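You operate a simulated robot arm through the tools that you are given. There is no shell and no other tool.

You are at the controls of a simulated robot arm. One attempt, no reset.

Task
Push the green rail into the newel post and peg it.
Fine: the pink peg goes in the newel's hole and is tapped down to its head with the red mallet; mallet back. Set down upright: red mallet.

Only the result counts: the job must be done as asked and must still hold three seconds after the hand-in. Knocking over, shifting, dropping, spilling or breaking anything else fails it.

Robot
A 6-joint arm with a two-finger gripper, fixed in place. Base frame: the origin is at the foot of the arm, x ahead of it, y to its left, z up. Lengths are in mm, angles in degrees, forces in N, time in s.
Its first joint turns from -166.0 to 166.0 degrees. Payload 2.54 kg.
Tool frame: the origin (TCP) lies between the finger pads and is the grasp point; the fingertips stand 30 mm ahead of it; z points along the fingers, y is the line along which they close. Largest opening 116 mm; the body of the gripper starts 95 mm behind the TCP.
Orientation is that of the tool frame in the base frame, as a unit quaternion [w, x, y, z]. With the fingers straight down and closing along the base's y, the tool's x points along the base's -x, its y along +y and its z along -z.

Tools
- The arm moves only by the tool nudge_tool. Its argument "rows" is one flat list of numbers, 7 for each row, row after row: the turn, a rotation vector about the base's x, y, z in units of 5 degrees (1.0 is 5 degrees), then the shift along the base's x, y, z in units of 25 mm (1.0 is 25 mm), then the gripper command, from -1 (fully open) to 1 (shut), values between in proportion. In form: [wx, wy, wz, tx, ty, tz, grip, wx, wy, wz, tx, ty, tz, grip, ...]. A call has 1 to 20 rows; each row shifts and turns the commanded pose from where the row before left it. A call with a number of a shift or a turn outside -1 to 1 is refused whole. Rows are played at 5 a second. More than 50 mm and 8.6 degrees between two rows, or a gripper value outside its range, and nothing of the call is played. Where a pose cannot be reached the arm comes as near as it can. A force on the tool above 40 N (or 10 N above the force at the start of the call, whichever is more), or a blocked arm, ends the call early, and 0.2 s more pass. Each finger travels about 72 mm/s and halts on what it meets, pressing with about 41 N; the grip force reading is that of the motor and also rises with nothing between the fingers. The clock runs only during rows and for 0.2 s after the last one: add rows that do not move to give the fingers time. The reply holds the time, the measured pose of the TCP, the force on the tool along the base axes, the opening and the grip force, in the units named above and with some noise, with the torque about the TCP (base axes, N m) and any sound that the robot's microphone picked up, and new pictures: "pictures" is both (left out), scene, wrist or none.
- Cameras (640 x 400 px; columns grow to the right, rows downward): "scene" is fixed at [401.1, -505.5, 1625.4]; the picture's right is [1.00, -0.08, 0.00], its down [-0.03, -0.38, -0.93] and it looks along [0.08, 0.92, -0.38] (base axes); focal length 344 px, centre (320, 200). "wrist" rides on the gripper at [69, -15, -122] in the tool frame; the picture's right is [0.21, 0.98, 0.00], its down [-0.83, 0.18, -0.53] and it looks along [-0.52, 0.12, 0.85] (tool axes); focal length 251 px, centre (320, 200). There is no depth. A picture from a camera that has moved, and an enlarged one, comes with that camera's place and axes in the base frame and with its lens. The place of the scene camera against the robot may be out by one fixed shift of up to 12 mm in any direction.
- enlarge(camera, box): a new picture of the part [left, top, right, bottom] of that camera's present view, enlarged. The clock stands still meanwhile.
- job_done(): hands the job in; it is judged then, once.

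Nothing tells you positions but the pictures and the camera data. Unless the task says otherwise, let go and move clear before handing in.

The tools are called after "Emit:" by a JSON object that holds its "name" and its "arguments". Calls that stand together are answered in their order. nudge_tool: Moves the arm, as the interface text tells. Its arguments: {"type":"object","properties":{"rows":{"type":"array"},"pictures":{"type":"string","enum":["both","scene","wrist","none"]}},"required":["rows"]} The other tools are called the same way: enlarge (camera, box) takes an enlarged picture of a part of a camera's view; job_done () hands the job in.

At the start:

```text
time_s: 0.0
eef_pos: [228.4, 307.8, 1424.2]
ee_rot: [0.0, -0.001, 1.0, 0.001]
force: [0.0, -0.4, 0.3]
wrist_torque: [0.01, 0.02, -0.01]
width: 116.1
grasp_force: 0.1
```

scene: 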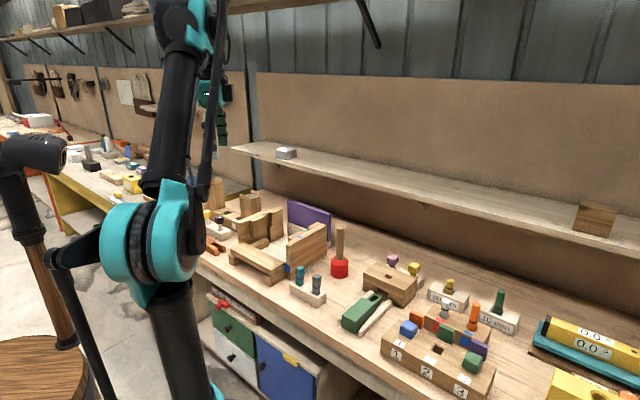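
wrist: 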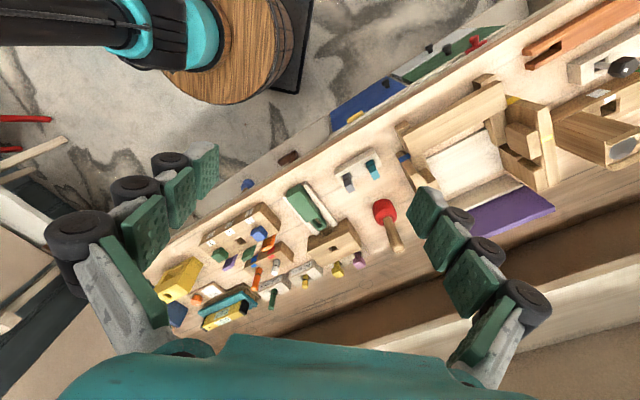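

I see a workbench with many wooden pieces, a red mallet near the middle, and a green rail next to what may be the newel. I'll enlarge the views before moving.

Emit:
{"name": "enlarge", "arguments": {"camera": "scene", "box": [200, 190, 420, 330]}}

Emit:
{"name": "enlarge", "arguments": {"camera": "scene", "box": [340, 240, 560, 380]}}

Emit:
{"name": "enlarge", "arguments": {"camera": "wrist", "box": [150, 120, 450, 340]}}

```text
2.86 times, centred on (310, 260) of scene
camera zoom: at [401.1, -505.5, 1625.4], right [1.0, -0.08, 0.0], down [-0.03, -0.38, -0.93], along [0.08, 0.92, -0.38], focal length 983 px, centre (349, 29)
```

zoom: 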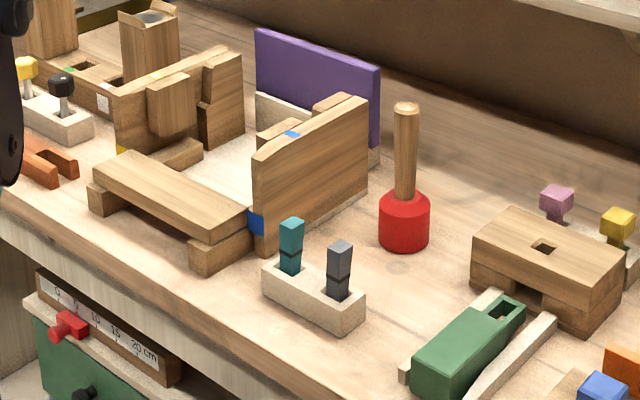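

```text
2.86 times, centred on (450, 310) of scene
camera zoom: at [401.1, -505.5, 1625.4], right [1.0, -0.08, 0.0], down [-0.03, -0.38, -0.93], along [0.08, 0.92, -0.38], focal length 983 px, centre (-51, -114)
```

zoom: 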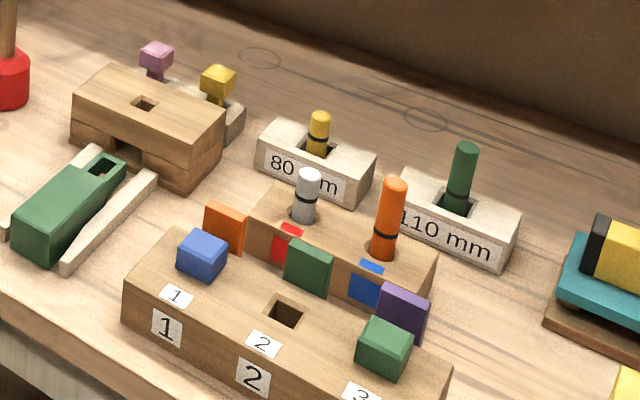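

```text
1.82 times, centred on (300, 230) of wrist
camera zoom: at [160.1, 292.8, 1545.6], right [-0.21, 0.98, 0.0], down [0.83, 0.18, 0.53], along [0.52, 0.12, -0.85], focal length 457 px, centre (356, 146)
```

zoom: 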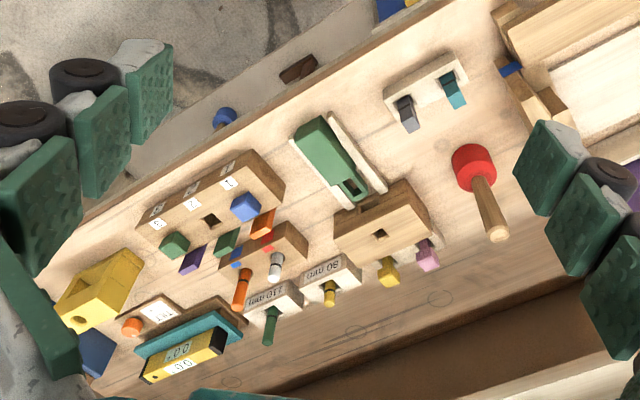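

The block with a top hole, at about (723, 466, 915), looks like the newel. The green rail lies in front of it between guides, the pegs are in a stand behind it, and the mallet stands head down at about (572, 601). I'll move the wrist camera closer for better measurements.

Emit:
{"name": "nudge_tool", "arguments": {"rows": [0, 0, 0, 1, 0.2, -0.4, -1, 0, 0, 0, 1, 0.2, -0.4, -1, 0, 0, 0, 1, 0.2, -0.4, -1, 0, 0, 0, 1, 0.2, -0.4, -1, 0, 0, 0, 1, 0.2, -0.4, -1, 0, 0, 0, 1, 0.2, -0.4, -1, 0, 0, 0, 1, 0.2, -0.4, -1, 0, 0, 0, 1, 0.2, -0.4, -1, 0, 0, 0, 1, 0.2, -0.4, -1, 0, 0, 0, 1, 0.2, -0.4, -1, 0, 0, 0, 1, 0.2, -0.4, -1, 0, 0, 0, 1, 0.2, -0.4, -1]}}

```text
time_s: 2.6
eef_pos: [529.2, 368.4, 1305.3]
ee_rot: [-0.001, 0.001, 1.0, 0.0]
force: [-0.7, 0.3, 0.1]
wrist_torque: [0.05, -0.03, 0.0]
width: 116.1
grasp_force: 0.0
camera wrist: at [460.1, 352.1, 1425.8], right [-0.22, 0.98, 0.0], down [0.83, 0.18, 0.53], along [0.52, 0.12, -0.85], focal length 251 px, centre (320, 200)
```

scene: 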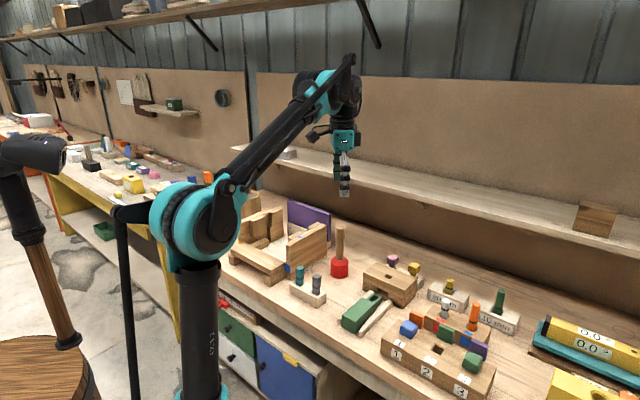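
wrist: 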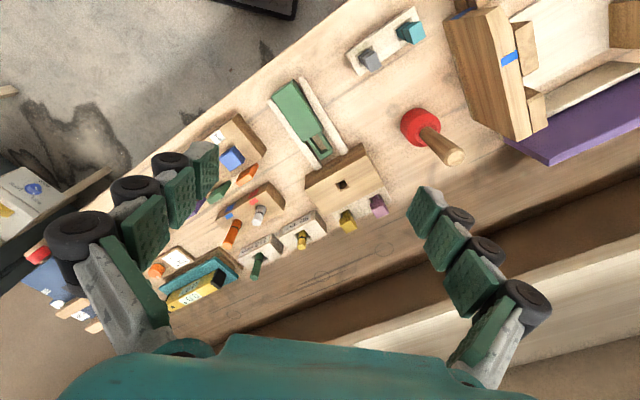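

The newel and rail are well in view now. I'll enlarge to triangulate with the previous picture.

Emit:
{"name": "enlarge", "arguments": {"camera": "wrist", "box": [240, 60, 480, 220]}}

Emit:
{"name": "enlarge", "arguments": {"camera": "scene", "box": [320, 220, 440, 340]}}

```text
2.50 times, centred on (360, 140) of wrist
camera zoom: at [460.1, 352.1, 1425.8], right [-0.22, 0.98, 0.0], down [0.83, 0.18, 0.53], along [0.52, 0.12, -0.85], focal length 629 px, centre (220, 350)
```

zoom: 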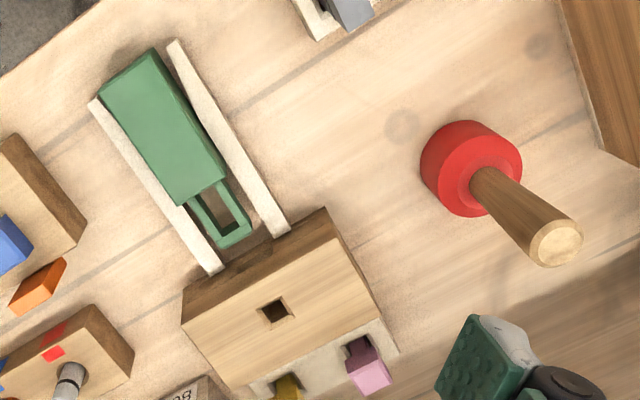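

```text
3.33 times, centred on (380, 280) of scene
camera zoom: at [401.1, -505.5, 1625.4], right [1.0, -0.08, 0.0], down [-0.03, -0.38, -0.93], along [0.08, 0.92, -0.38], focal length 1147 px, centre (120, -67)
```

zoom: 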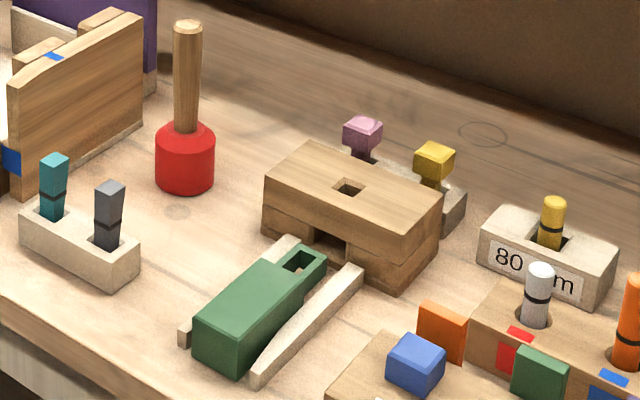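

Estimates so far: newel top at z≈916, hole near (720, 465), and rail axis at about 45° in the base xy plane, with a push of roughly 100 mm. I'll yaw the tool 45° and descend for a closer look.

Emit:
{"name": "nudge_tool", "arguments": {"rows": [0, 0, 0.9, 0.4, 0.0, -0.7, -1, 0, 0, 0.9, 0.4, 0.0, -0.7, -1, 0, 0, 0.9, 0.4, 0.0, -0.7, -1, 0, 0, 0.9, 0.4, 0.0, -0.7, -1, 0, 0, 0.9, 0.4, 0.0, -0.7, -1, 0, 0, 0.9, 0.4, 0.0, -0.7, -1, 0, 0, 0.9, 0.4, 0.0, -0.7, -1, 0, 0, 0.9, 0.4, 0.0, -0.7, -1, 0, 0, 0.9, 0.4, 0.0, -0.7, -1, 0, 0, 0.9, 0.4, 0.0, -0.7, -1]}}

Emit:
{"name": "enlarge", "arguments": {"camera": "wrist", "box": [180, 0, 500, 200]}}

```text
time_s: 4.8
eef_pos: [628.5, 368.7, 1129.6]
ee_rot: [0.0, -0.383, 0.924, 0.001]
force: [0.1, -0.2, 0.5]
wrist_torque: [0.03, -0.01, -0.03]
width: 115.9
grasp_force: 0.2
camera wrist: at [591.2, 308.0, 1250.3], right [-0.84, 0.54, 0.0], down [0.46, 0.71, 0.53], along [0.29, 0.45, -0.85], focal length 251 px, centre (320, 200)
```

scene: 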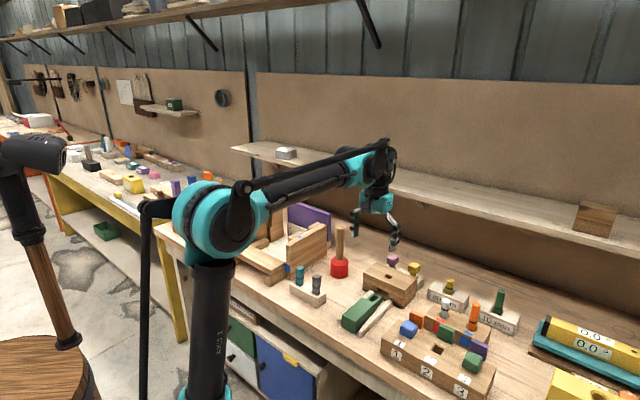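
wrist: 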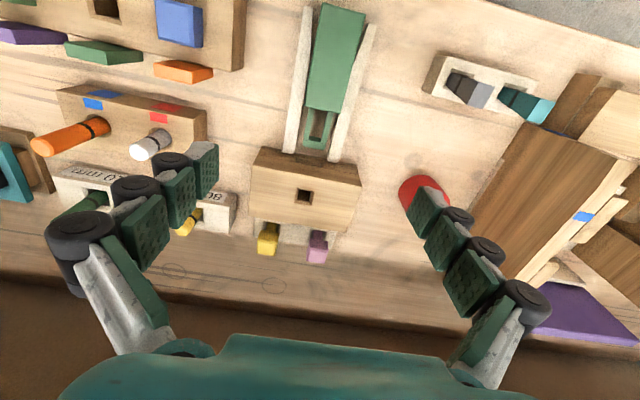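

```text
2.00 times, centred on (340, 100) of wrist
camera zoom: at [591.2, 308.0, 1250.3], right [-0.84, 0.54, 0.0], down [0.46, 0.71, 0.53], along [0.29, 0.45, -0.85], focal length 503 px, centre (280, 400)
```

zoom: 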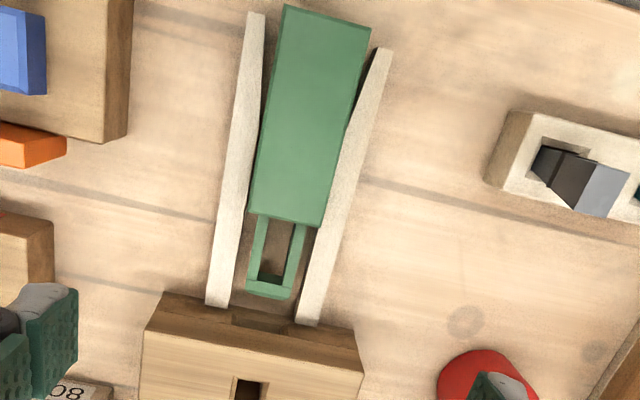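

The rail axis is at about 45–46°, with the back end around (550, 295) and the shoulder about 100 mm from the newel. I'll move behind the rail's back end, above the bench, with the fingers closed, and look again.

Emit:
{"name": "nudge_tool", "arguments": {"rows": [0, 0, 0, -0.72, -0.69, -0.8, 1, 0, 0, 0, -0.72, -0.69, -0.8, 1, 0, 0, 0, -0.72, -0.69, -0.8, 1, 0, 0, 0, -0.72, -0.69, -0.8, 1, 0, 0, 0, -0.72, -0.69, -0.8, 1, 0, 0, 0, -0.72, -0.69, -0.8, 1]}}

Emit:
{"name": "enlarge", "arguments": {"camera": "scene", "box": [320, 220, 440, 340]}}

```text
time_s: 6.2
eef_pos: [519.9, 265.0, 1008.4]
ee_rot: [0.0, -0.383, 0.924, 0.0]
force: [0.5, -0.1, 0.3]
wrist_torque: [-0.02, 0.03, 0.0]
width: 0.1
grasp_force: 29.4
camera wrist: at [483.2, 205.3, 1130.2], right [-0.84, 0.54, 0.0], down [0.46, 0.71, 0.53], along [0.29, 0.45, -0.85], focal length 251 px, centre (320, 200)
```

scene: 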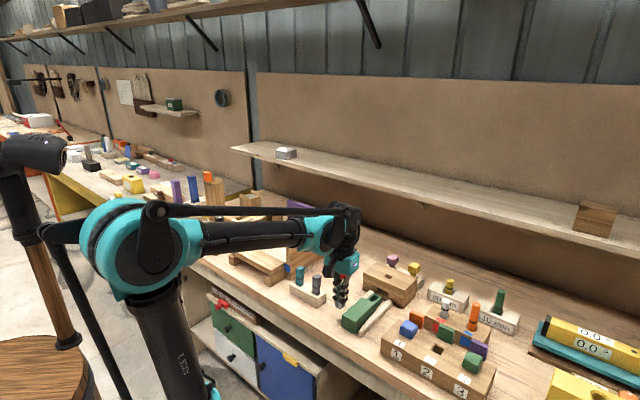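
wrist: 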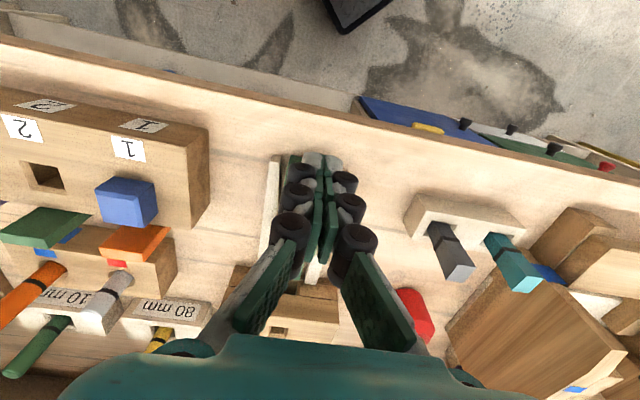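

```text
3.33 times, centred on (380, 280) of scene
camera zoom: at [401.1, -505.5, 1625.4], right [1.0, -0.08, 0.0], down [-0.03, -0.38, -0.93], along [0.08, 0.92, -0.38], focal length 1147 px, centre (120, -67)
```

zoom: 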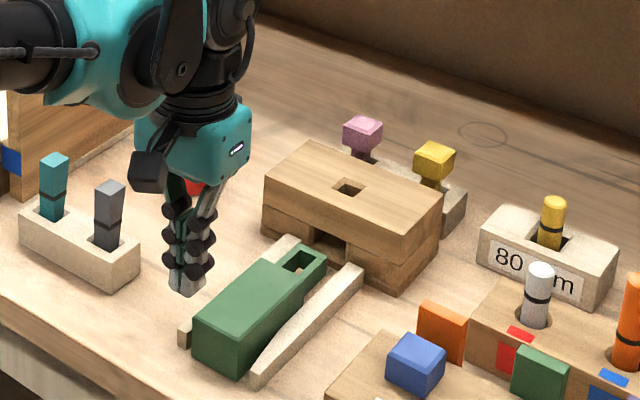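

The scene camera reads about 14 mm high in z, so I take the rail top at about 890, the newel top at 916 and the bench at about 850. I'll lower the closed fingers behind the rail's end, staying clear of the guides.

Emit:
{"name": "nudge_tool", "arguments": {"rows": [0, 0, 0, 0, 0, -0.9, 1, 0, 0, 0, 0, 0, -0.9, 1, 0, 0, 0, 0, 0, -0.9, 1, 0, 0, 0, 0, 0, -0.9, 1, 0, 0, 0, 0, 0, -0.88, 1]}}

Emit:
{"name": "enlarge", "arguments": {"camera": "scene", "box": [320, 220, 440, 340]}}

Emit:
{"name": "enlarge", "arguments": {"camera": "wrist", "box": [220, 100, 420, 260]}}

```text
time_s: 7.4
eef_pos: [520.6, 264.7, 897.4]
ee_rot: [-0.001, -0.383, 0.924, 0.0]
force: [-0.7, -0.4, 0.4]
wrist_torque: [0.01, -0.02, 0.0]
width: 0.0
grasp_force: 28.2
camera wrist: at [483.0, 205.3, 1018.6], right [-0.84, 0.54, 0.0], down [0.46, 0.71, 0.53], along [0.29, 0.45, -0.85], focal length 251 px, centre (320, 200)
```

scene: 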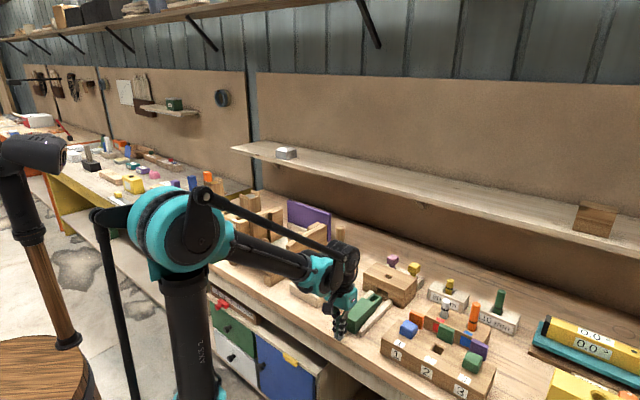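
wrist: 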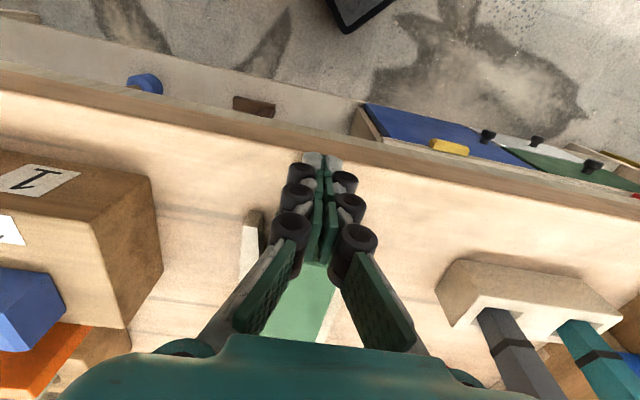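

```text
3.33 times, centred on (380, 280) of scene
camera zoom: at [401.1, -505.5, 1625.4], right [1.0, -0.08, 0.0], down [-0.03, -0.38, -0.93], along [0.08, 0.92, -0.38], focal length 1147 px, centre (120, -67)
```

zoom: 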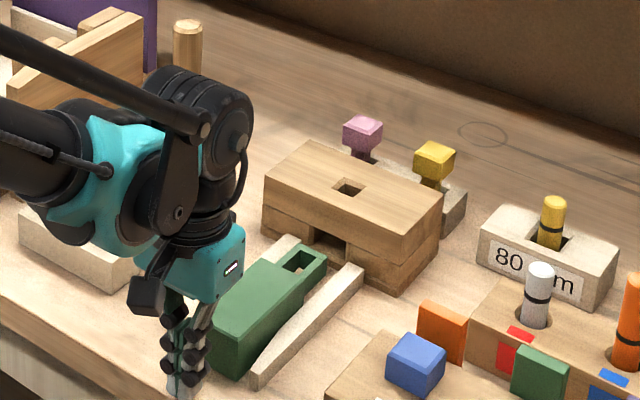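

```text
2.50 times, centred on (320, 180) of wrist
camera zoom: at [483.0, 205.3, 1018.6], right [-0.84, 0.54, 0.0], down [0.46, 0.71, 0.53], along [0.29, 0.45, -0.85], focal length 629 px, centre (320, 250)
```

zoom: 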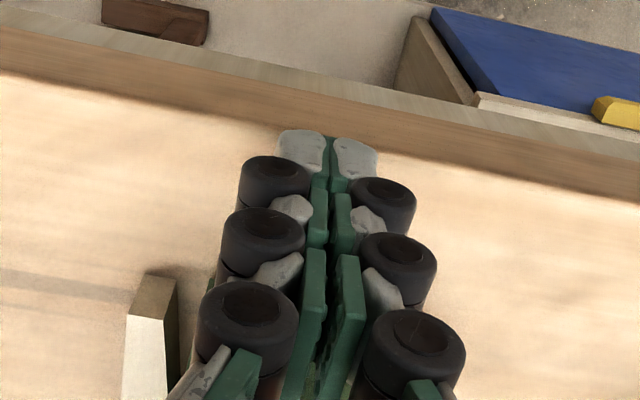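

The fingers are behind the rail and in line with it. I'll push along 45° in steps and watch the force.

Emit:
{"name": "nudge_tool", "arguments": {"rows": [0, 0, 0, 0.283, 0.283, 0, 1, 0, 0, 0, 0.283, 0.283, 0, 1, 0, 0, 0, 0.283, 0.283, 0, 1, 0, 0, 0, 0.283, 0.283, 0, 1, 0, 0, 0, 0.283, 0.283, 0, 1, 0, 0, 0, 0.283, 0.283, 0, 1, 0, 0, 0, 0.283, 0.283, 0, 1]}}

Emit:
{"name": "enlarge", "arguments": {"camera": "scene", "box": [320, 220, 440, 340]}}

```text
time_s: 9.0
eef_pos: [570.9, 314.9, 896.9]
ee_rot: [0.001, -0.382, 0.924, 0.001]
force: [-0.2, -0.2, 0.1]
wrist_torque: [-0.03, 0.0, -0.01]
width: 0.2
grasp_force: 28.5
camera wrist: at [533.5, 255.2, 1019.0], right [-0.84, 0.54, 0.0], down [0.46, 0.71, 0.53], along [0.29, 0.45, -0.85], focal length 251 px, centre (320, 200)
```

scene: 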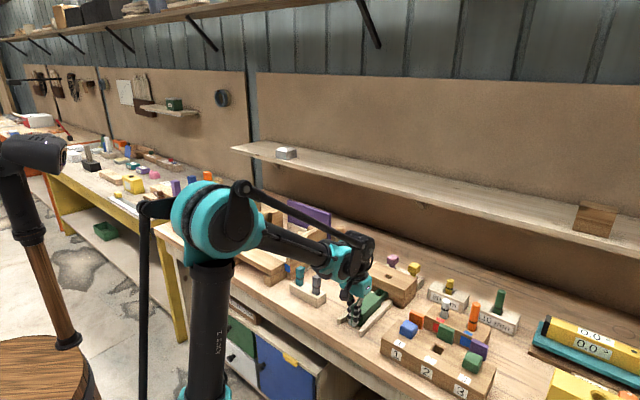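
wrist: 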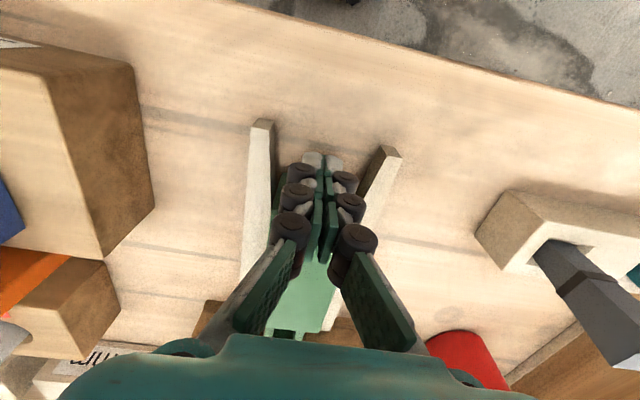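

```text
3.33 times, centred on (380, 280) of scene
camera zoom: at [401.1, -505.5, 1625.4], right [1.0, -0.08, 0.0], down [-0.03, -0.38, -0.93], along [0.08, 0.92, -0.38], focal length 1147 px, centre (120, -67)
```

zoom: 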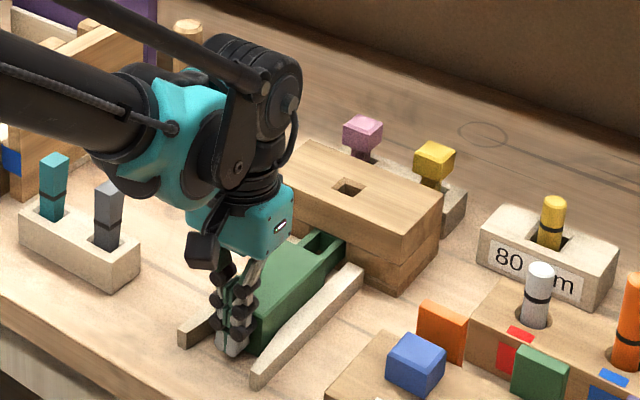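

The rail slides and the tenon is nearly at the mortise. I'll continue pushing.

Emit:
{"name": "nudge_tool", "arguments": {"rows": [0, 0, 0, 0.2, 0.2, 0, 1, 0, 0, 0, 0.2, 0.2, 0, 1, 0, 0, 0, 0.2, 0.2, 0, 1, 0, 0, 0, 0.2, 0.2, 0, 1, 0, 0, 0, 0.2, 0.2, 0, 1]}}

Emit:
{"name": "enlarge", "arguments": {"camera": "scene", "box": [320, 220, 440, 340]}}

```text
time_s: 10.2
eef_pos: [594.5, 340.2, 897.8]
ee_rot: [-0.001, -0.383, 0.924, 0.001]
force: [-0.5, -0.4, -0.1]
wrist_torque: [0.01, 0.01, -0.01]
width: 0.0
grasp_force: 28.4
camera wrist: at [558.3, 280.2, 1018.7], right [-0.84, 0.54, 0.0], down [0.46, 0.71, 0.53], along [0.29, 0.45, -0.85], focal length 251 px, centre (320, 200)
```

scene: 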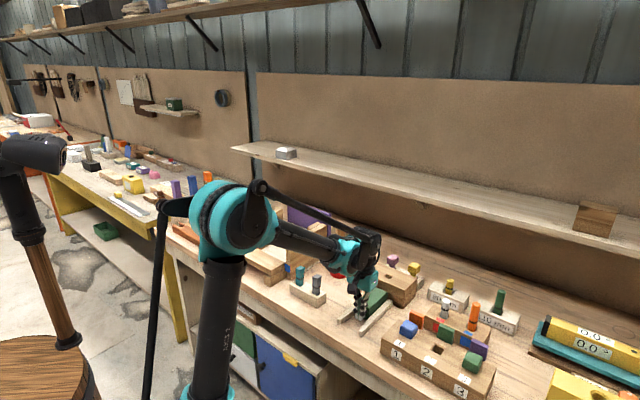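
wrist: 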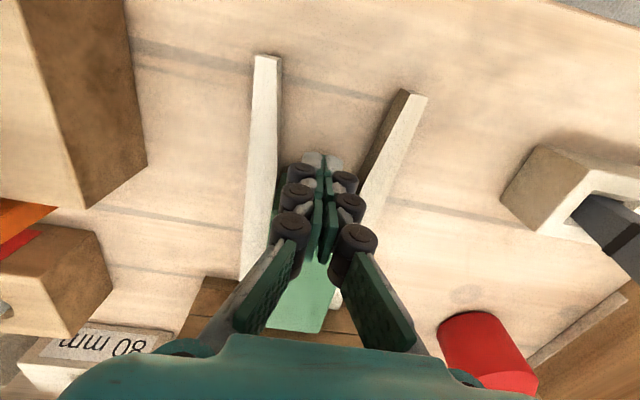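

```text
3.33 times, centred on (380, 280) of scene
camera zoom: at [401.1, -505.5, 1625.4], right [1.0, -0.08, 0.0], down [-0.03, -0.38, -0.93], along [0.08, 0.92, -0.38], focal length 1147 px, centre (120, -67)
```

zoom: 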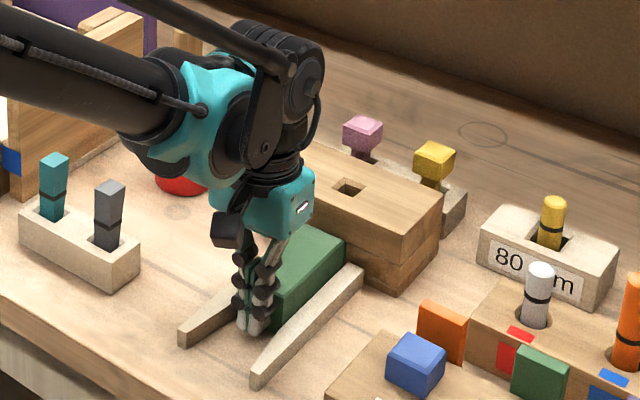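

The tenon is in the mortise and the shoulder is getting close to the newel face. I'll switch to small steps.

Emit:
{"name": "nudge_tool", "arguments": {"rows": [0, 0, 0, 0.08, 0.08, 0, 1, 0, 0, 0, 0.08, 0.08, 0, 1, 0, 0, 0, 0.08, 0.08, 0, 1], "pictures": "scene"}}

Emit:
{"name": "enlarge", "arguments": {"camera": "scene", "box": [360, 250, 420, 310]}}

```text
time_s: 11.0
eef_pos: [601.9, 345.6, 897.2]
ee_rot: [-0.001, -0.383, 0.924, 0.001]
force: [0.2, 0.3, 0.1]
wrist_torque: [0.03, -0.03, 0.01]
width: 6.1
grasp_force: 28.6
```

scene: 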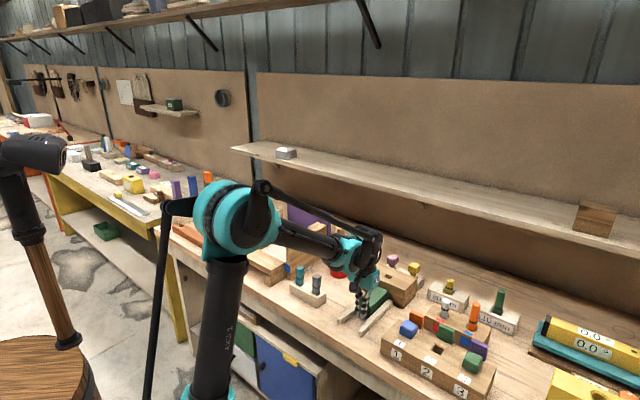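

```text
6.67 times, centred on (390, 280) of scene
camera zoom: at [401.1, -505.5, 1625.4], right [1.0, -0.08, 0.0], down [-0.03, -0.38, -0.93], along [0.08, 0.92, -0.38], focal length 2295 px, centre (-147, -333)
```

zoom: 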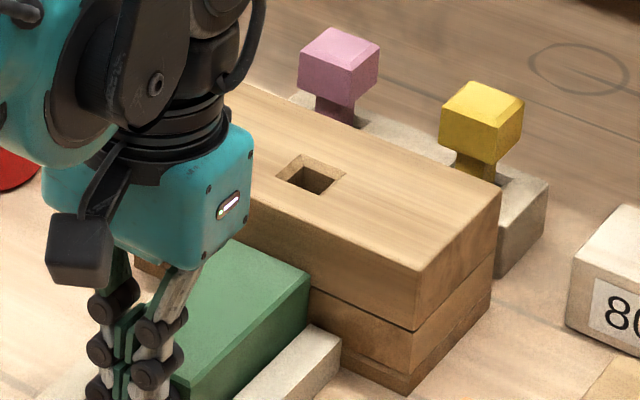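

The finger opening reads 6 mm, which I didn't command. I'll check the wrist view before pushing further.

Emit:
{"name": "nudge_tool", "arguments": {"rows": [0, 0, 0, 0, 0, 0, 1]}}

Emit:
{"name": "enlarge", "arguments": {"camera": "wrist", "box": [220, 120, 420, 280]}}

Emit:
{"name": "enlarge", "arguments": {"camera": "wrist", "box": [200, 240, 440, 400]}}

```text
time_s: 11.4
eef_pos: [601.3, 345.7, 897.7]
ee_rot: [0.0, -0.383, 0.924, 0.002]
force: [0.4, -0.5, -0.1]
wrist_torque: [-0.01, 0.0, -0.01]
width: 0.0
grasp_force: 28.4
camera wrist: at [564.2, 286.2, 1019.0], right [-0.84, 0.54, 0.0], down [0.46, 0.71, 0.53], along [0.29, 0.45, -0.85], focal length 251 px, centre (320, 200)
```

scene: 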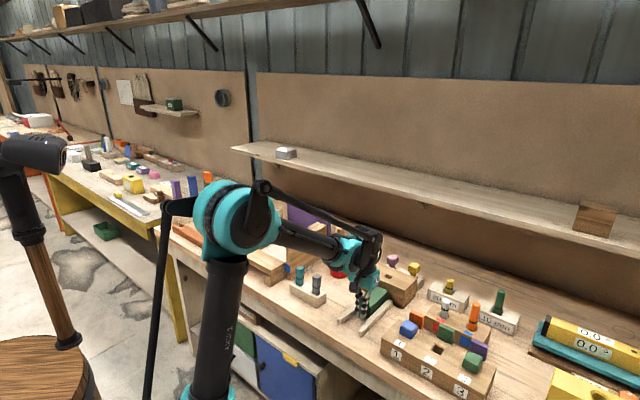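
wrist: 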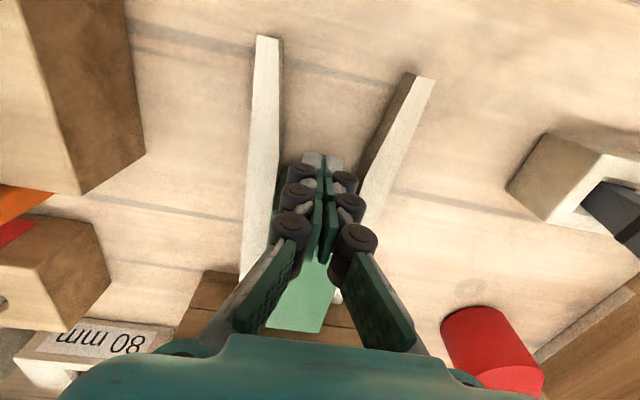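

```text
2.50 times, centred on (320, 200) of wrist
camera zoom: at [564.2, 286.2, 1019.0], right [-0.84, 0.54, 0.0], down [0.46, 0.71, 0.53], along [0.29, 0.45, -0.85], focal length 629 px, centre (320, 200)
```

zoom: 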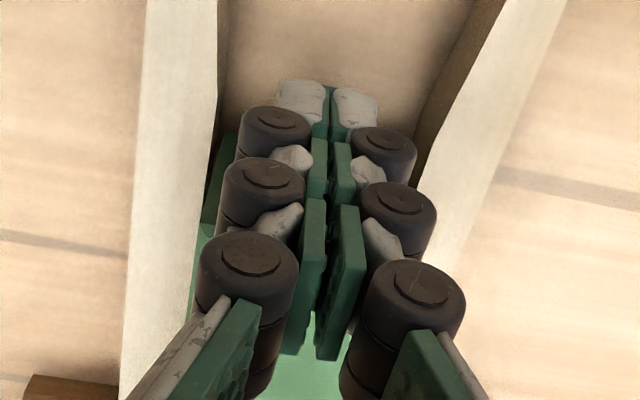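

```text
2.50 times, centred on (320, 320) of wrist
camera zoom: at [564.2, 286.2, 1019.0], right [-0.84, 0.54, 0.0], down [0.46, 0.71, 0.53], along [0.29, 0.45, -0.85], focal length 629 px, centre (320, -100)
```

zoom: 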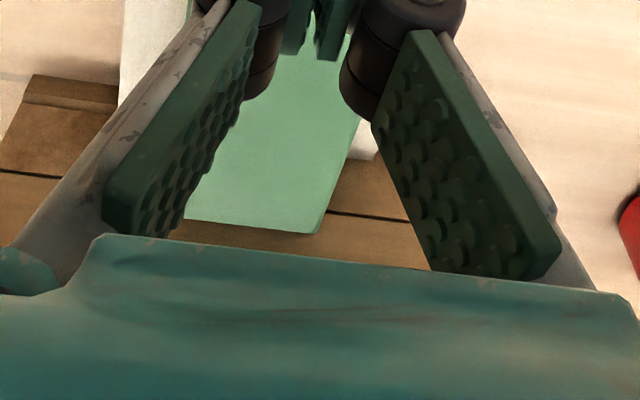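

The opening reads 0 again, so that was transient. By my estimate about 15–20 mm remain to the shoulder. I'll continue gently.

Emit:
{"name": "nudge_tool", "arguments": {"rows": [0, 0, 0, 0.08, 0.08, 0, 1, 0, 0, 0, 0.08, 0.08, 0, 1, 0, 0, 0, 0.08, 0.08, 0, 1], "pictures": "scene"}}

Emit:
{"name": "enlarge", "arguments": {"camera": "scene", "box": [360, 250, 420, 310]}}

```text
time_s: 12.3
eef_pos: [604.3, 348.5, 898.2]
ee_rot: [-0.005, -0.383, 0.924, -0.001]
force: [-11.0, -9.7, 1.4]
wrist_torque: [0.06, -0.08, 0.02]
width: 6.0
grasp_force: 28.8
stopped in row 3: the force on the tool passed its limit at 42 N (the readings are from after the stop); the commanded pose is now the measured one
```

scene: 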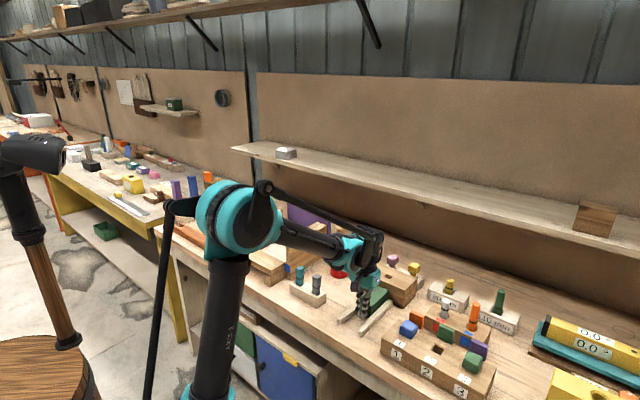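

```text
6.67 times, centred on (390, 280) of scene
camera zoom: at [401.1, -505.5, 1625.4], right [1.0, -0.08, 0.0], down [-0.03, -0.38, -0.93], along [0.08, 0.92, -0.38], focal length 2295 px, centre (-147, -333)
```

zoom: 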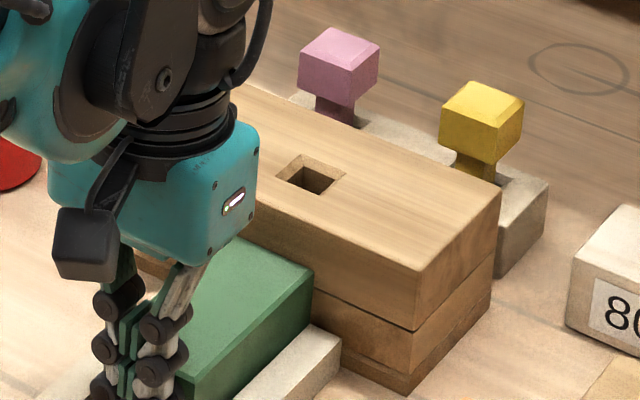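

The push stopped at 42 N, so either the shoulder has met the newel or something is jamming. I'll back off, rise and look straight down into the newel hole to see whether the tenon's hole is aligned.

Emit:
{"name": "nudge_tool", "arguments": {"rows": [0, 0, 0, -0.5, -0.5, 0, 1, 0, 0, 0, -0.5, -0.5, 0, 1, 0, 0, 0, 0, 0, 1, 1, 0, 0, 0, 0, 0, 1, 1, 0, 0, 0, 0, 0, 1, 1, 0, 0, 0, 0, 0, 1, 1, 0, 0, 0, 0, 0, 1, 1, 0, 0, 0, 0.8, 0.8, 0.8, 1, 0, 0, 0, 0.8, 0.8, 0.2, 1, 0, 0, 0, 0.9, 0.9, 0, 1, 0, 0, 0, 0.9, 0.9, 0, 1, 0, 0, 0, 0.9, 0.9, 0, 1, 0, 0, 0, 0.9, 0.9, 0, 1, 0, 0, 0, 0.9, 0.9, 0, 1]}}

Emit:
{"name": "enlarge", "arguments": {"camera": "wrist", "box": [220, 0, 440, 160]}}

Emit:
{"name": "enlarge", "arguments": {"camera": "scene", "box": [320, 220, 440, 340]}}

```text
time_s: 15.3
eef_pos: [734.0, 477.3, 1047.9]
ee_rot: [-0.004, -0.383, 0.924, -0.001]
force: [-0.6, -0.6, -0.1]
wrist_torque: [-0.01, -0.03, 0.0]
width: 0.0
grasp_force: 28.3
camera wrist: at [696.1, 417.3, 1169.4], right [-0.84, 0.54, 0.0], down [0.46, 0.71, 0.53], along [0.28, 0.45, -0.85], focal length 251 px, centre (320, 200)
```

scene: 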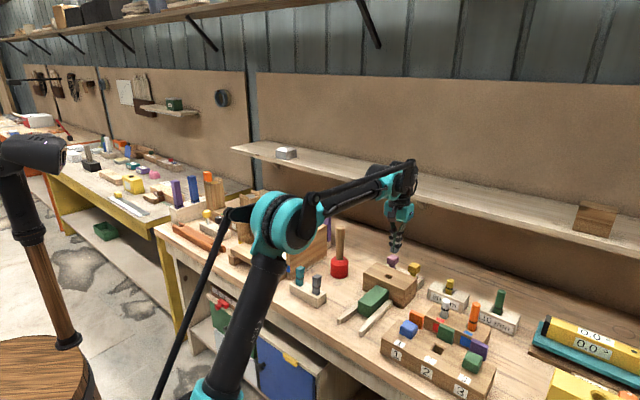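
wrist: 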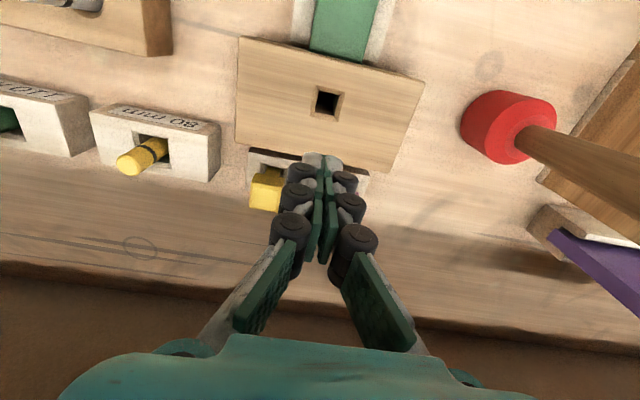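

```text
2.50 times, centred on (330, 80) of wrist
camera zoom: at [696.1, 417.3, 1169.4], right [-0.84, 0.54, 0.0], down [0.46, 0.71, 0.53], along [0.28, 0.45, -0.85], focal length 629 px, centre (295, 500)
```

zoom: 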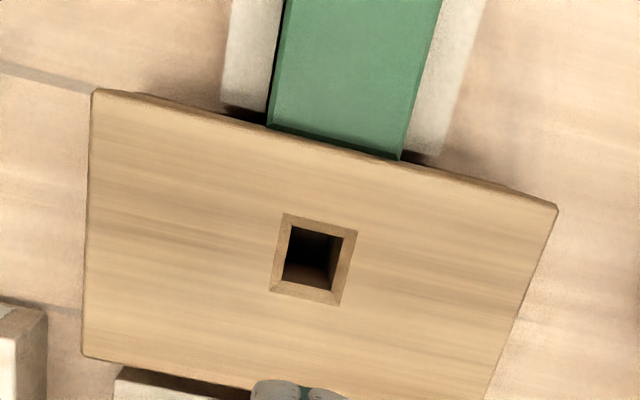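

```text
3.33 times, centred on (380, 280) of scene
camera zoom: at [401.1, -505.5, 1625.4], right [1.0, -0.08, 0.0], down [-0.03, -0.38, -0.93], along [0.08, 0.92, -0.38], focal length 1147 px, centre (120, -67)
```

zoom: 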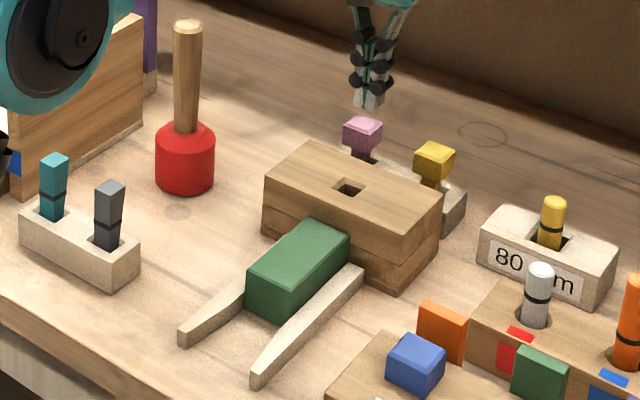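

The shoulder looks flush and the hole looks clear. I'll zoom in on the hole to confirm.

Emit:
{"name": "enlarge", "arguments": {"camera": "wrist", "box": [300, 75, 360, 125]}}

Emit:
{"name": "enlarge", "arguments": {"camera": "wrist", "box": [290, 10, 410, 80]}}

Emit:
{"name": "enlarge", "arguments": {"camera": "scene", "box": [370, 240, 430, 290]}}

```text
8.00 times, centred on (330, 100) of wrist
camera zoom: at [696.1, 417.3, 1169.4], right [-0.84, 0.54, 0.0], down [0.46, 0.71, 0.53], along [0.28, 0.45, -0.85], focal length 2012 px, centre (240, 1000)
```

zoom: 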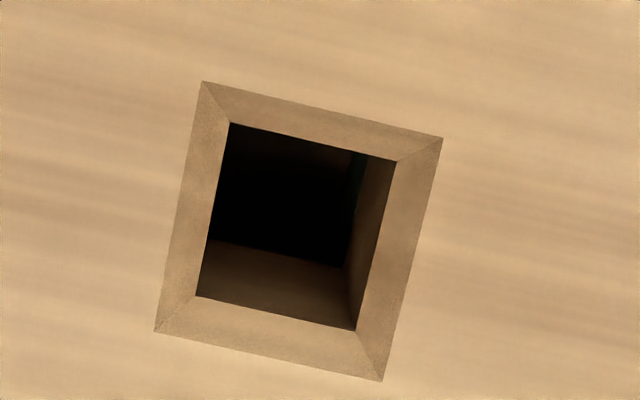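

```text
5.33 times, centred on (350, 45) of wrist
camera zoom: at [696.1, 417.3, 1169.4], right [-0.84, 0.54, 0.0], down [0.46, 0.71, 0.53], along [0.28, 0.45, -0.85], focal length 1341 px, centre (160, 1027)
```

zoom: 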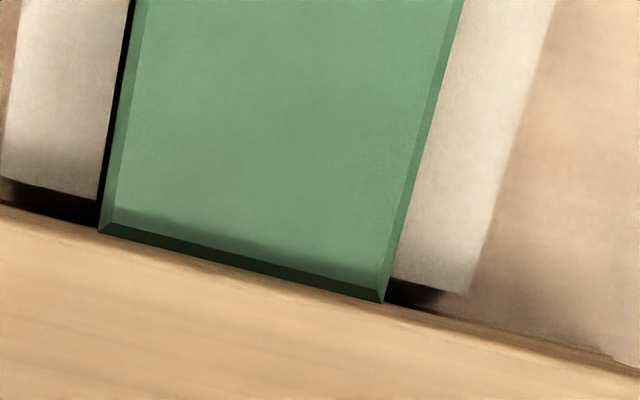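

```text
8.00 times, centred on (400, 265) of scene
camera zoom: at [401.1, -505.5, 1625.4], right [1.0, -0.08, 0.0], down [-0.03, -0.38, -0.93], along [0.08, 0.92, -0.38], focal length 2754 px, centre (-320, -320)
```

zoom: 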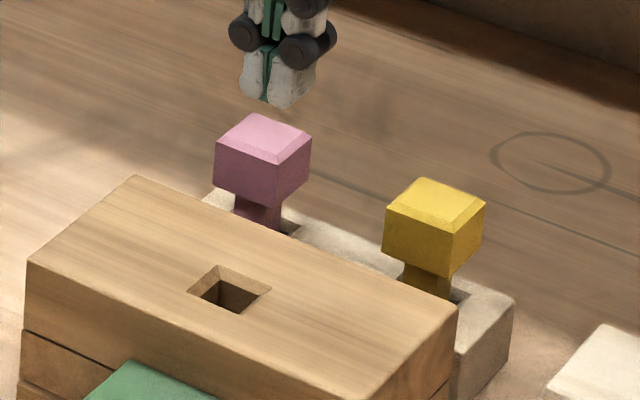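

The rail is flush against the newel and the hole is clear. Next I'll open the gripper, correct a small 0.5° tilt and look at the pink peg.

Emit:
{"name": "nudge_tool", "arguments": {"rows": [0.056, -0.076, 0, 0, 0, 0.2, -1, 0, 0, 0, 0, 0, 0, -1, 0, 0, 0, 0, 0, 0, -1, 0, 0, 0, 0, 0, 0, -1, 0, 0, 0, 0, 0, 0, -1]}}

Emit:
{"name": "enlarge", "arguments": {"camera": "wrist", "box": [240, 80, 400, 240]}}

```text
time_s: 16.5
eef_pos: [732.8, 477.7, 1052.3]
ee_rot: [0.0, -0.382, 0.924, 0.002]
force: [0.5, 1.0, 0.2]
wrist_torque: [-0.01, -0.03, 0.0]
width: 115.9
grasp_force: 0.0
camera wrist: at [695.2, 416.9, 1173.4], right [-0.84, 0.54, 0.0], down [0.46, 0.71, 0.54], along [0.29, 0.45, -0.84], focal length 251 px, centre (320, 200)
```

scene: 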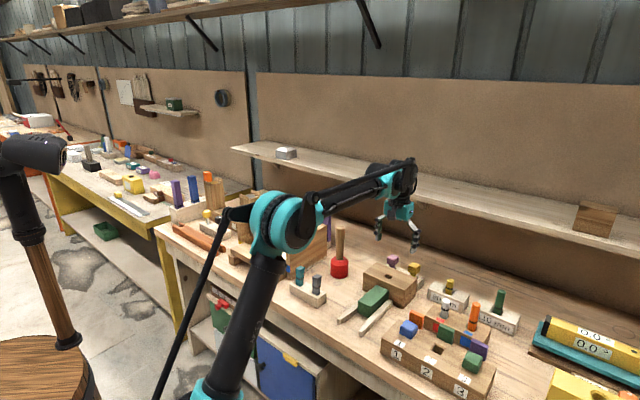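
wrist: 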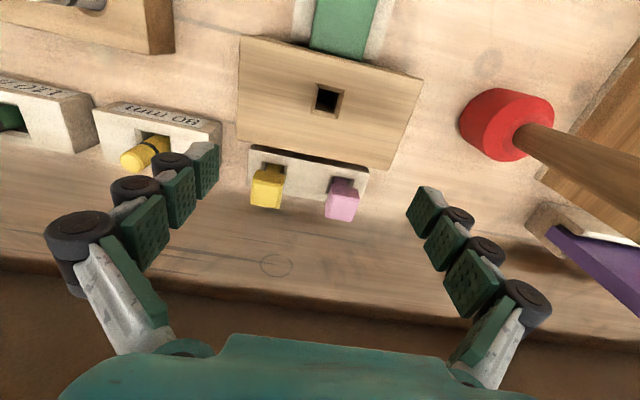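

```text
2.50 times, centred on (320, 160) of wrist
camera zoom: at [695.2, 416.9, 1173.4], right [-0.84, 0.54, 0.0], down [0.46, 0.71, 0.54], along [0.29, 0.45, -0.84], focal length 629 px, centre (320, 300)
```

zoom: 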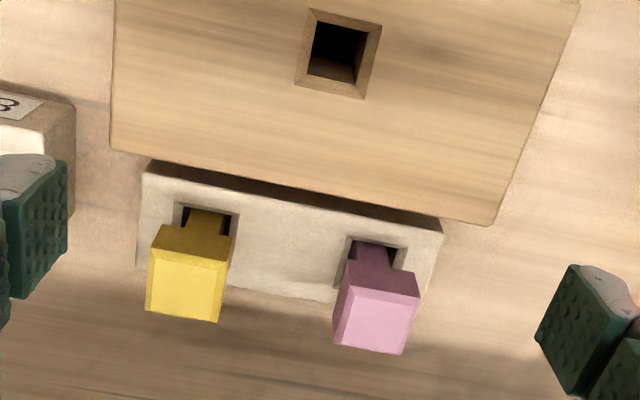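

The pink head is clear between the open fingers. To fix the heights I'll take a second view from 140 mm further back at the same height.

Emit:
{"name": "nudge_tool", "arguments": {"rows": [0, 0, 0, -0.8, -0.8, 0, -1, 0, 0, 0, -0.8, -0.8, 0, -1, 0, 0, 0, -0.8, -0.8, 0, -1, 0, 0, 0, -0.8, -0.8, 0, -1, 0, 0, 0, -0.8, -0.8, 0, -1, 0, 0, 0, 0, 0, 0, -1, 0, 0, 0, 0, 0, 0, -1], "pictures": "wrist"}}

Emit:
{"name": "enlarge", "arguments": {"camera": "wrist", "box": [220, 180, 420, 340]}}

Emit:
{"name": "enlarge", "arguments": {"camera": "wrist", "box": [220, 40, 420, 200]}}

```text
time_s: 18.1
eef_pos: [632.6, 376.2, 1052.6]
ee_rot: [0.001, -0.382, 0.924, 0.0]
force: [0.2, -0.4, -0.4]
wrist_torque: [0.01, 0.06, 0.04]
width: 115.9
grasp_force: 0.1
camera wrist: at [594.8, 317.5, 1173.5], right [-0.84, 0.54, 0.0], down [0.46, 0.71, 0.54], along [0.29, 0.45, -0.84], focal length 251 px, centre (320, 200)
```

wrist: 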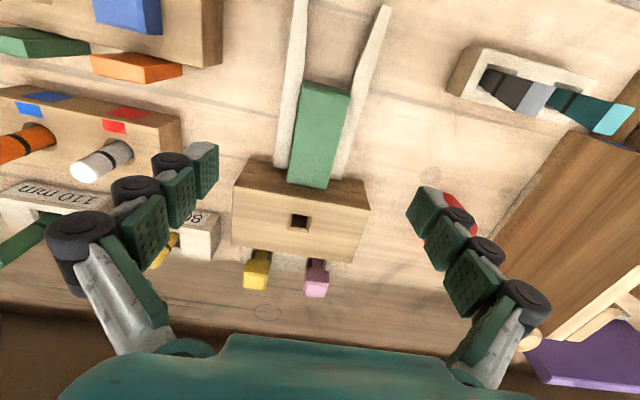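

```text
2.50 times, centred on (320, 260) of wrist
camera zoom: at [594.8, 317.5, 1173.5], right [-0.84, 0.54, 0.0], down [0.46, 0.71, 0.54], along [0.29, 0.45, -0.84], focal length 629 px, centre (320, 50)
```

zoom: 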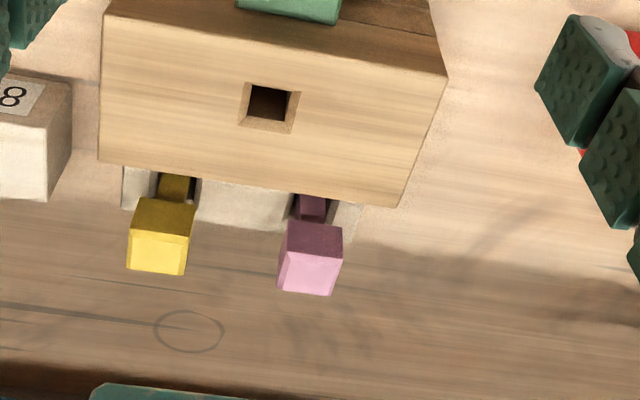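

```text
2.50 times, centred on (320, 120) of wrist
camera zoom: at [594.8, 317.5, 1173.5], right [-0.84, 0.54, 0.0], down [0.46, 0.71, 0.54], along [0.29, 0.45, -0.84], focal length 629 px, centre (320, 400)
```

zoom: 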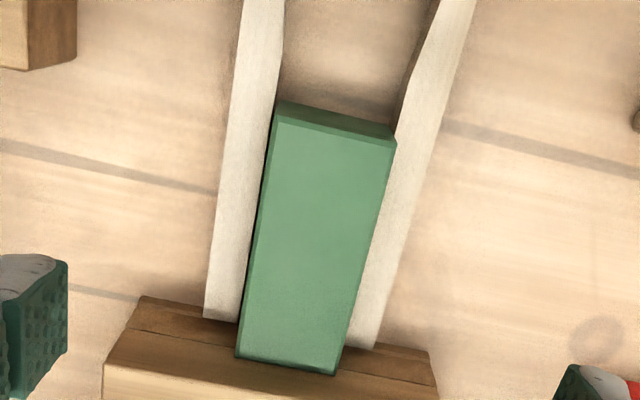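

The stereo pair puts the newel top at z≈933, the hole near (715, 460.5) and the pink head's top centre near (760, 563, 942). I'll go above the pink peg with a moderate opening that clears the yellow one.

Emit:
{"name": "nudge_tool", "arguments": {"rows": [0, 0, 0, 0.635, 0.935, -0.15, 0, 0, 0, 0, 0.635, 0.935, -0.15, 0, 0, 0, 0, 0.635, 0.935, -0.15, 0, 0, 0, 0, 0.635, 0.935, -0.15, 0, 0, 0, 0, 0.635, 0.935, -0.15, 0, 0, 0, 0, 0.635, 0.935, -0.15, 0, 0, 0, 0, 0.635, 0.935, -0.15, 0, 0, 0, 0, 0.635, 0.935, -0.15, 0, 0, 0, 0, 0, 0, 0, 0, 0, 0, 0, 0, 0, 0, 0]}}

Emit:
{"name": "enlarge", "arguments": {"camera": "wrist", "box": [240, 100, 400, 220]}}

Emit:
{"name": "enlarge", "arguments": {"camera": "scene", "box": [350, 220, 450, 290]}}

```text
time_s: 20.3
eef_pos: [760.4, 565.3, 1021.3]
ee_rot: [0.001, -0.383, 0.924, 0.002]
force: [-0.2, -0.6, 0.3]
wrist_torque: [0.0, 0.02, 0.0]
width: 57.8
grasp_force: 0.0
camera wrist: at [722.3, 504.9, 1142.8], right [-0.84, 0.54, 0.0], down [0.45, 0.71, 0.54], along [0.29, 0.45, -0.84], focal length 251 px, centre (320, 200)
```

scene: 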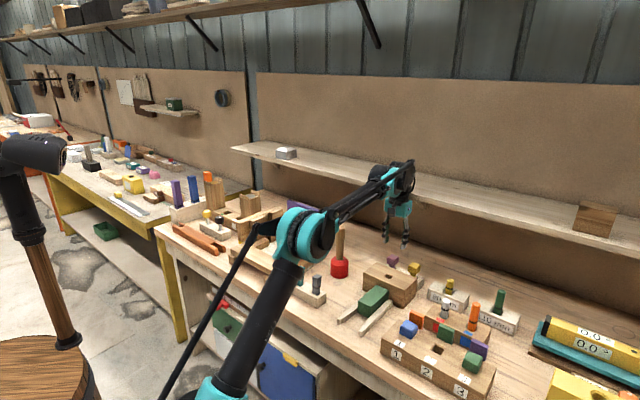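
wrist: 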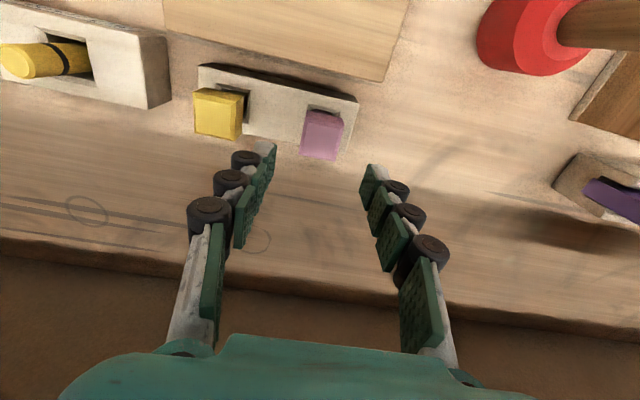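

```text
3.33 times, centred on (320, 160) of wrist
camera zoom: at [722.3, 504.9, 1142.8], right [-0.84, 0.54, 0.0], down [0.45, 0.71, 0.54], along [0.29, 0.45, -0.84], focal length 838 px, centre (320, 333)
```

zoom: 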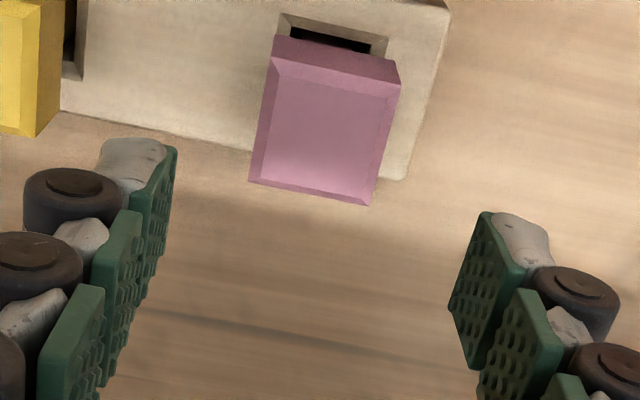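

```text
5.71 times, centred on (400, 255) of scene
camera zoom: at [401.1, -505.5, 1625.4], right [1.0, -0.08, 0.0], down [-0.03, -0.38, -0.93], along [0.08, 0.92, -0.38], focal length 1967 px, centre (-137, -114)
```

zoom: 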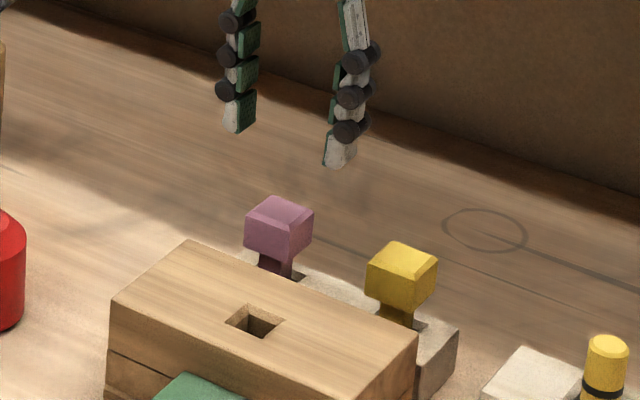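

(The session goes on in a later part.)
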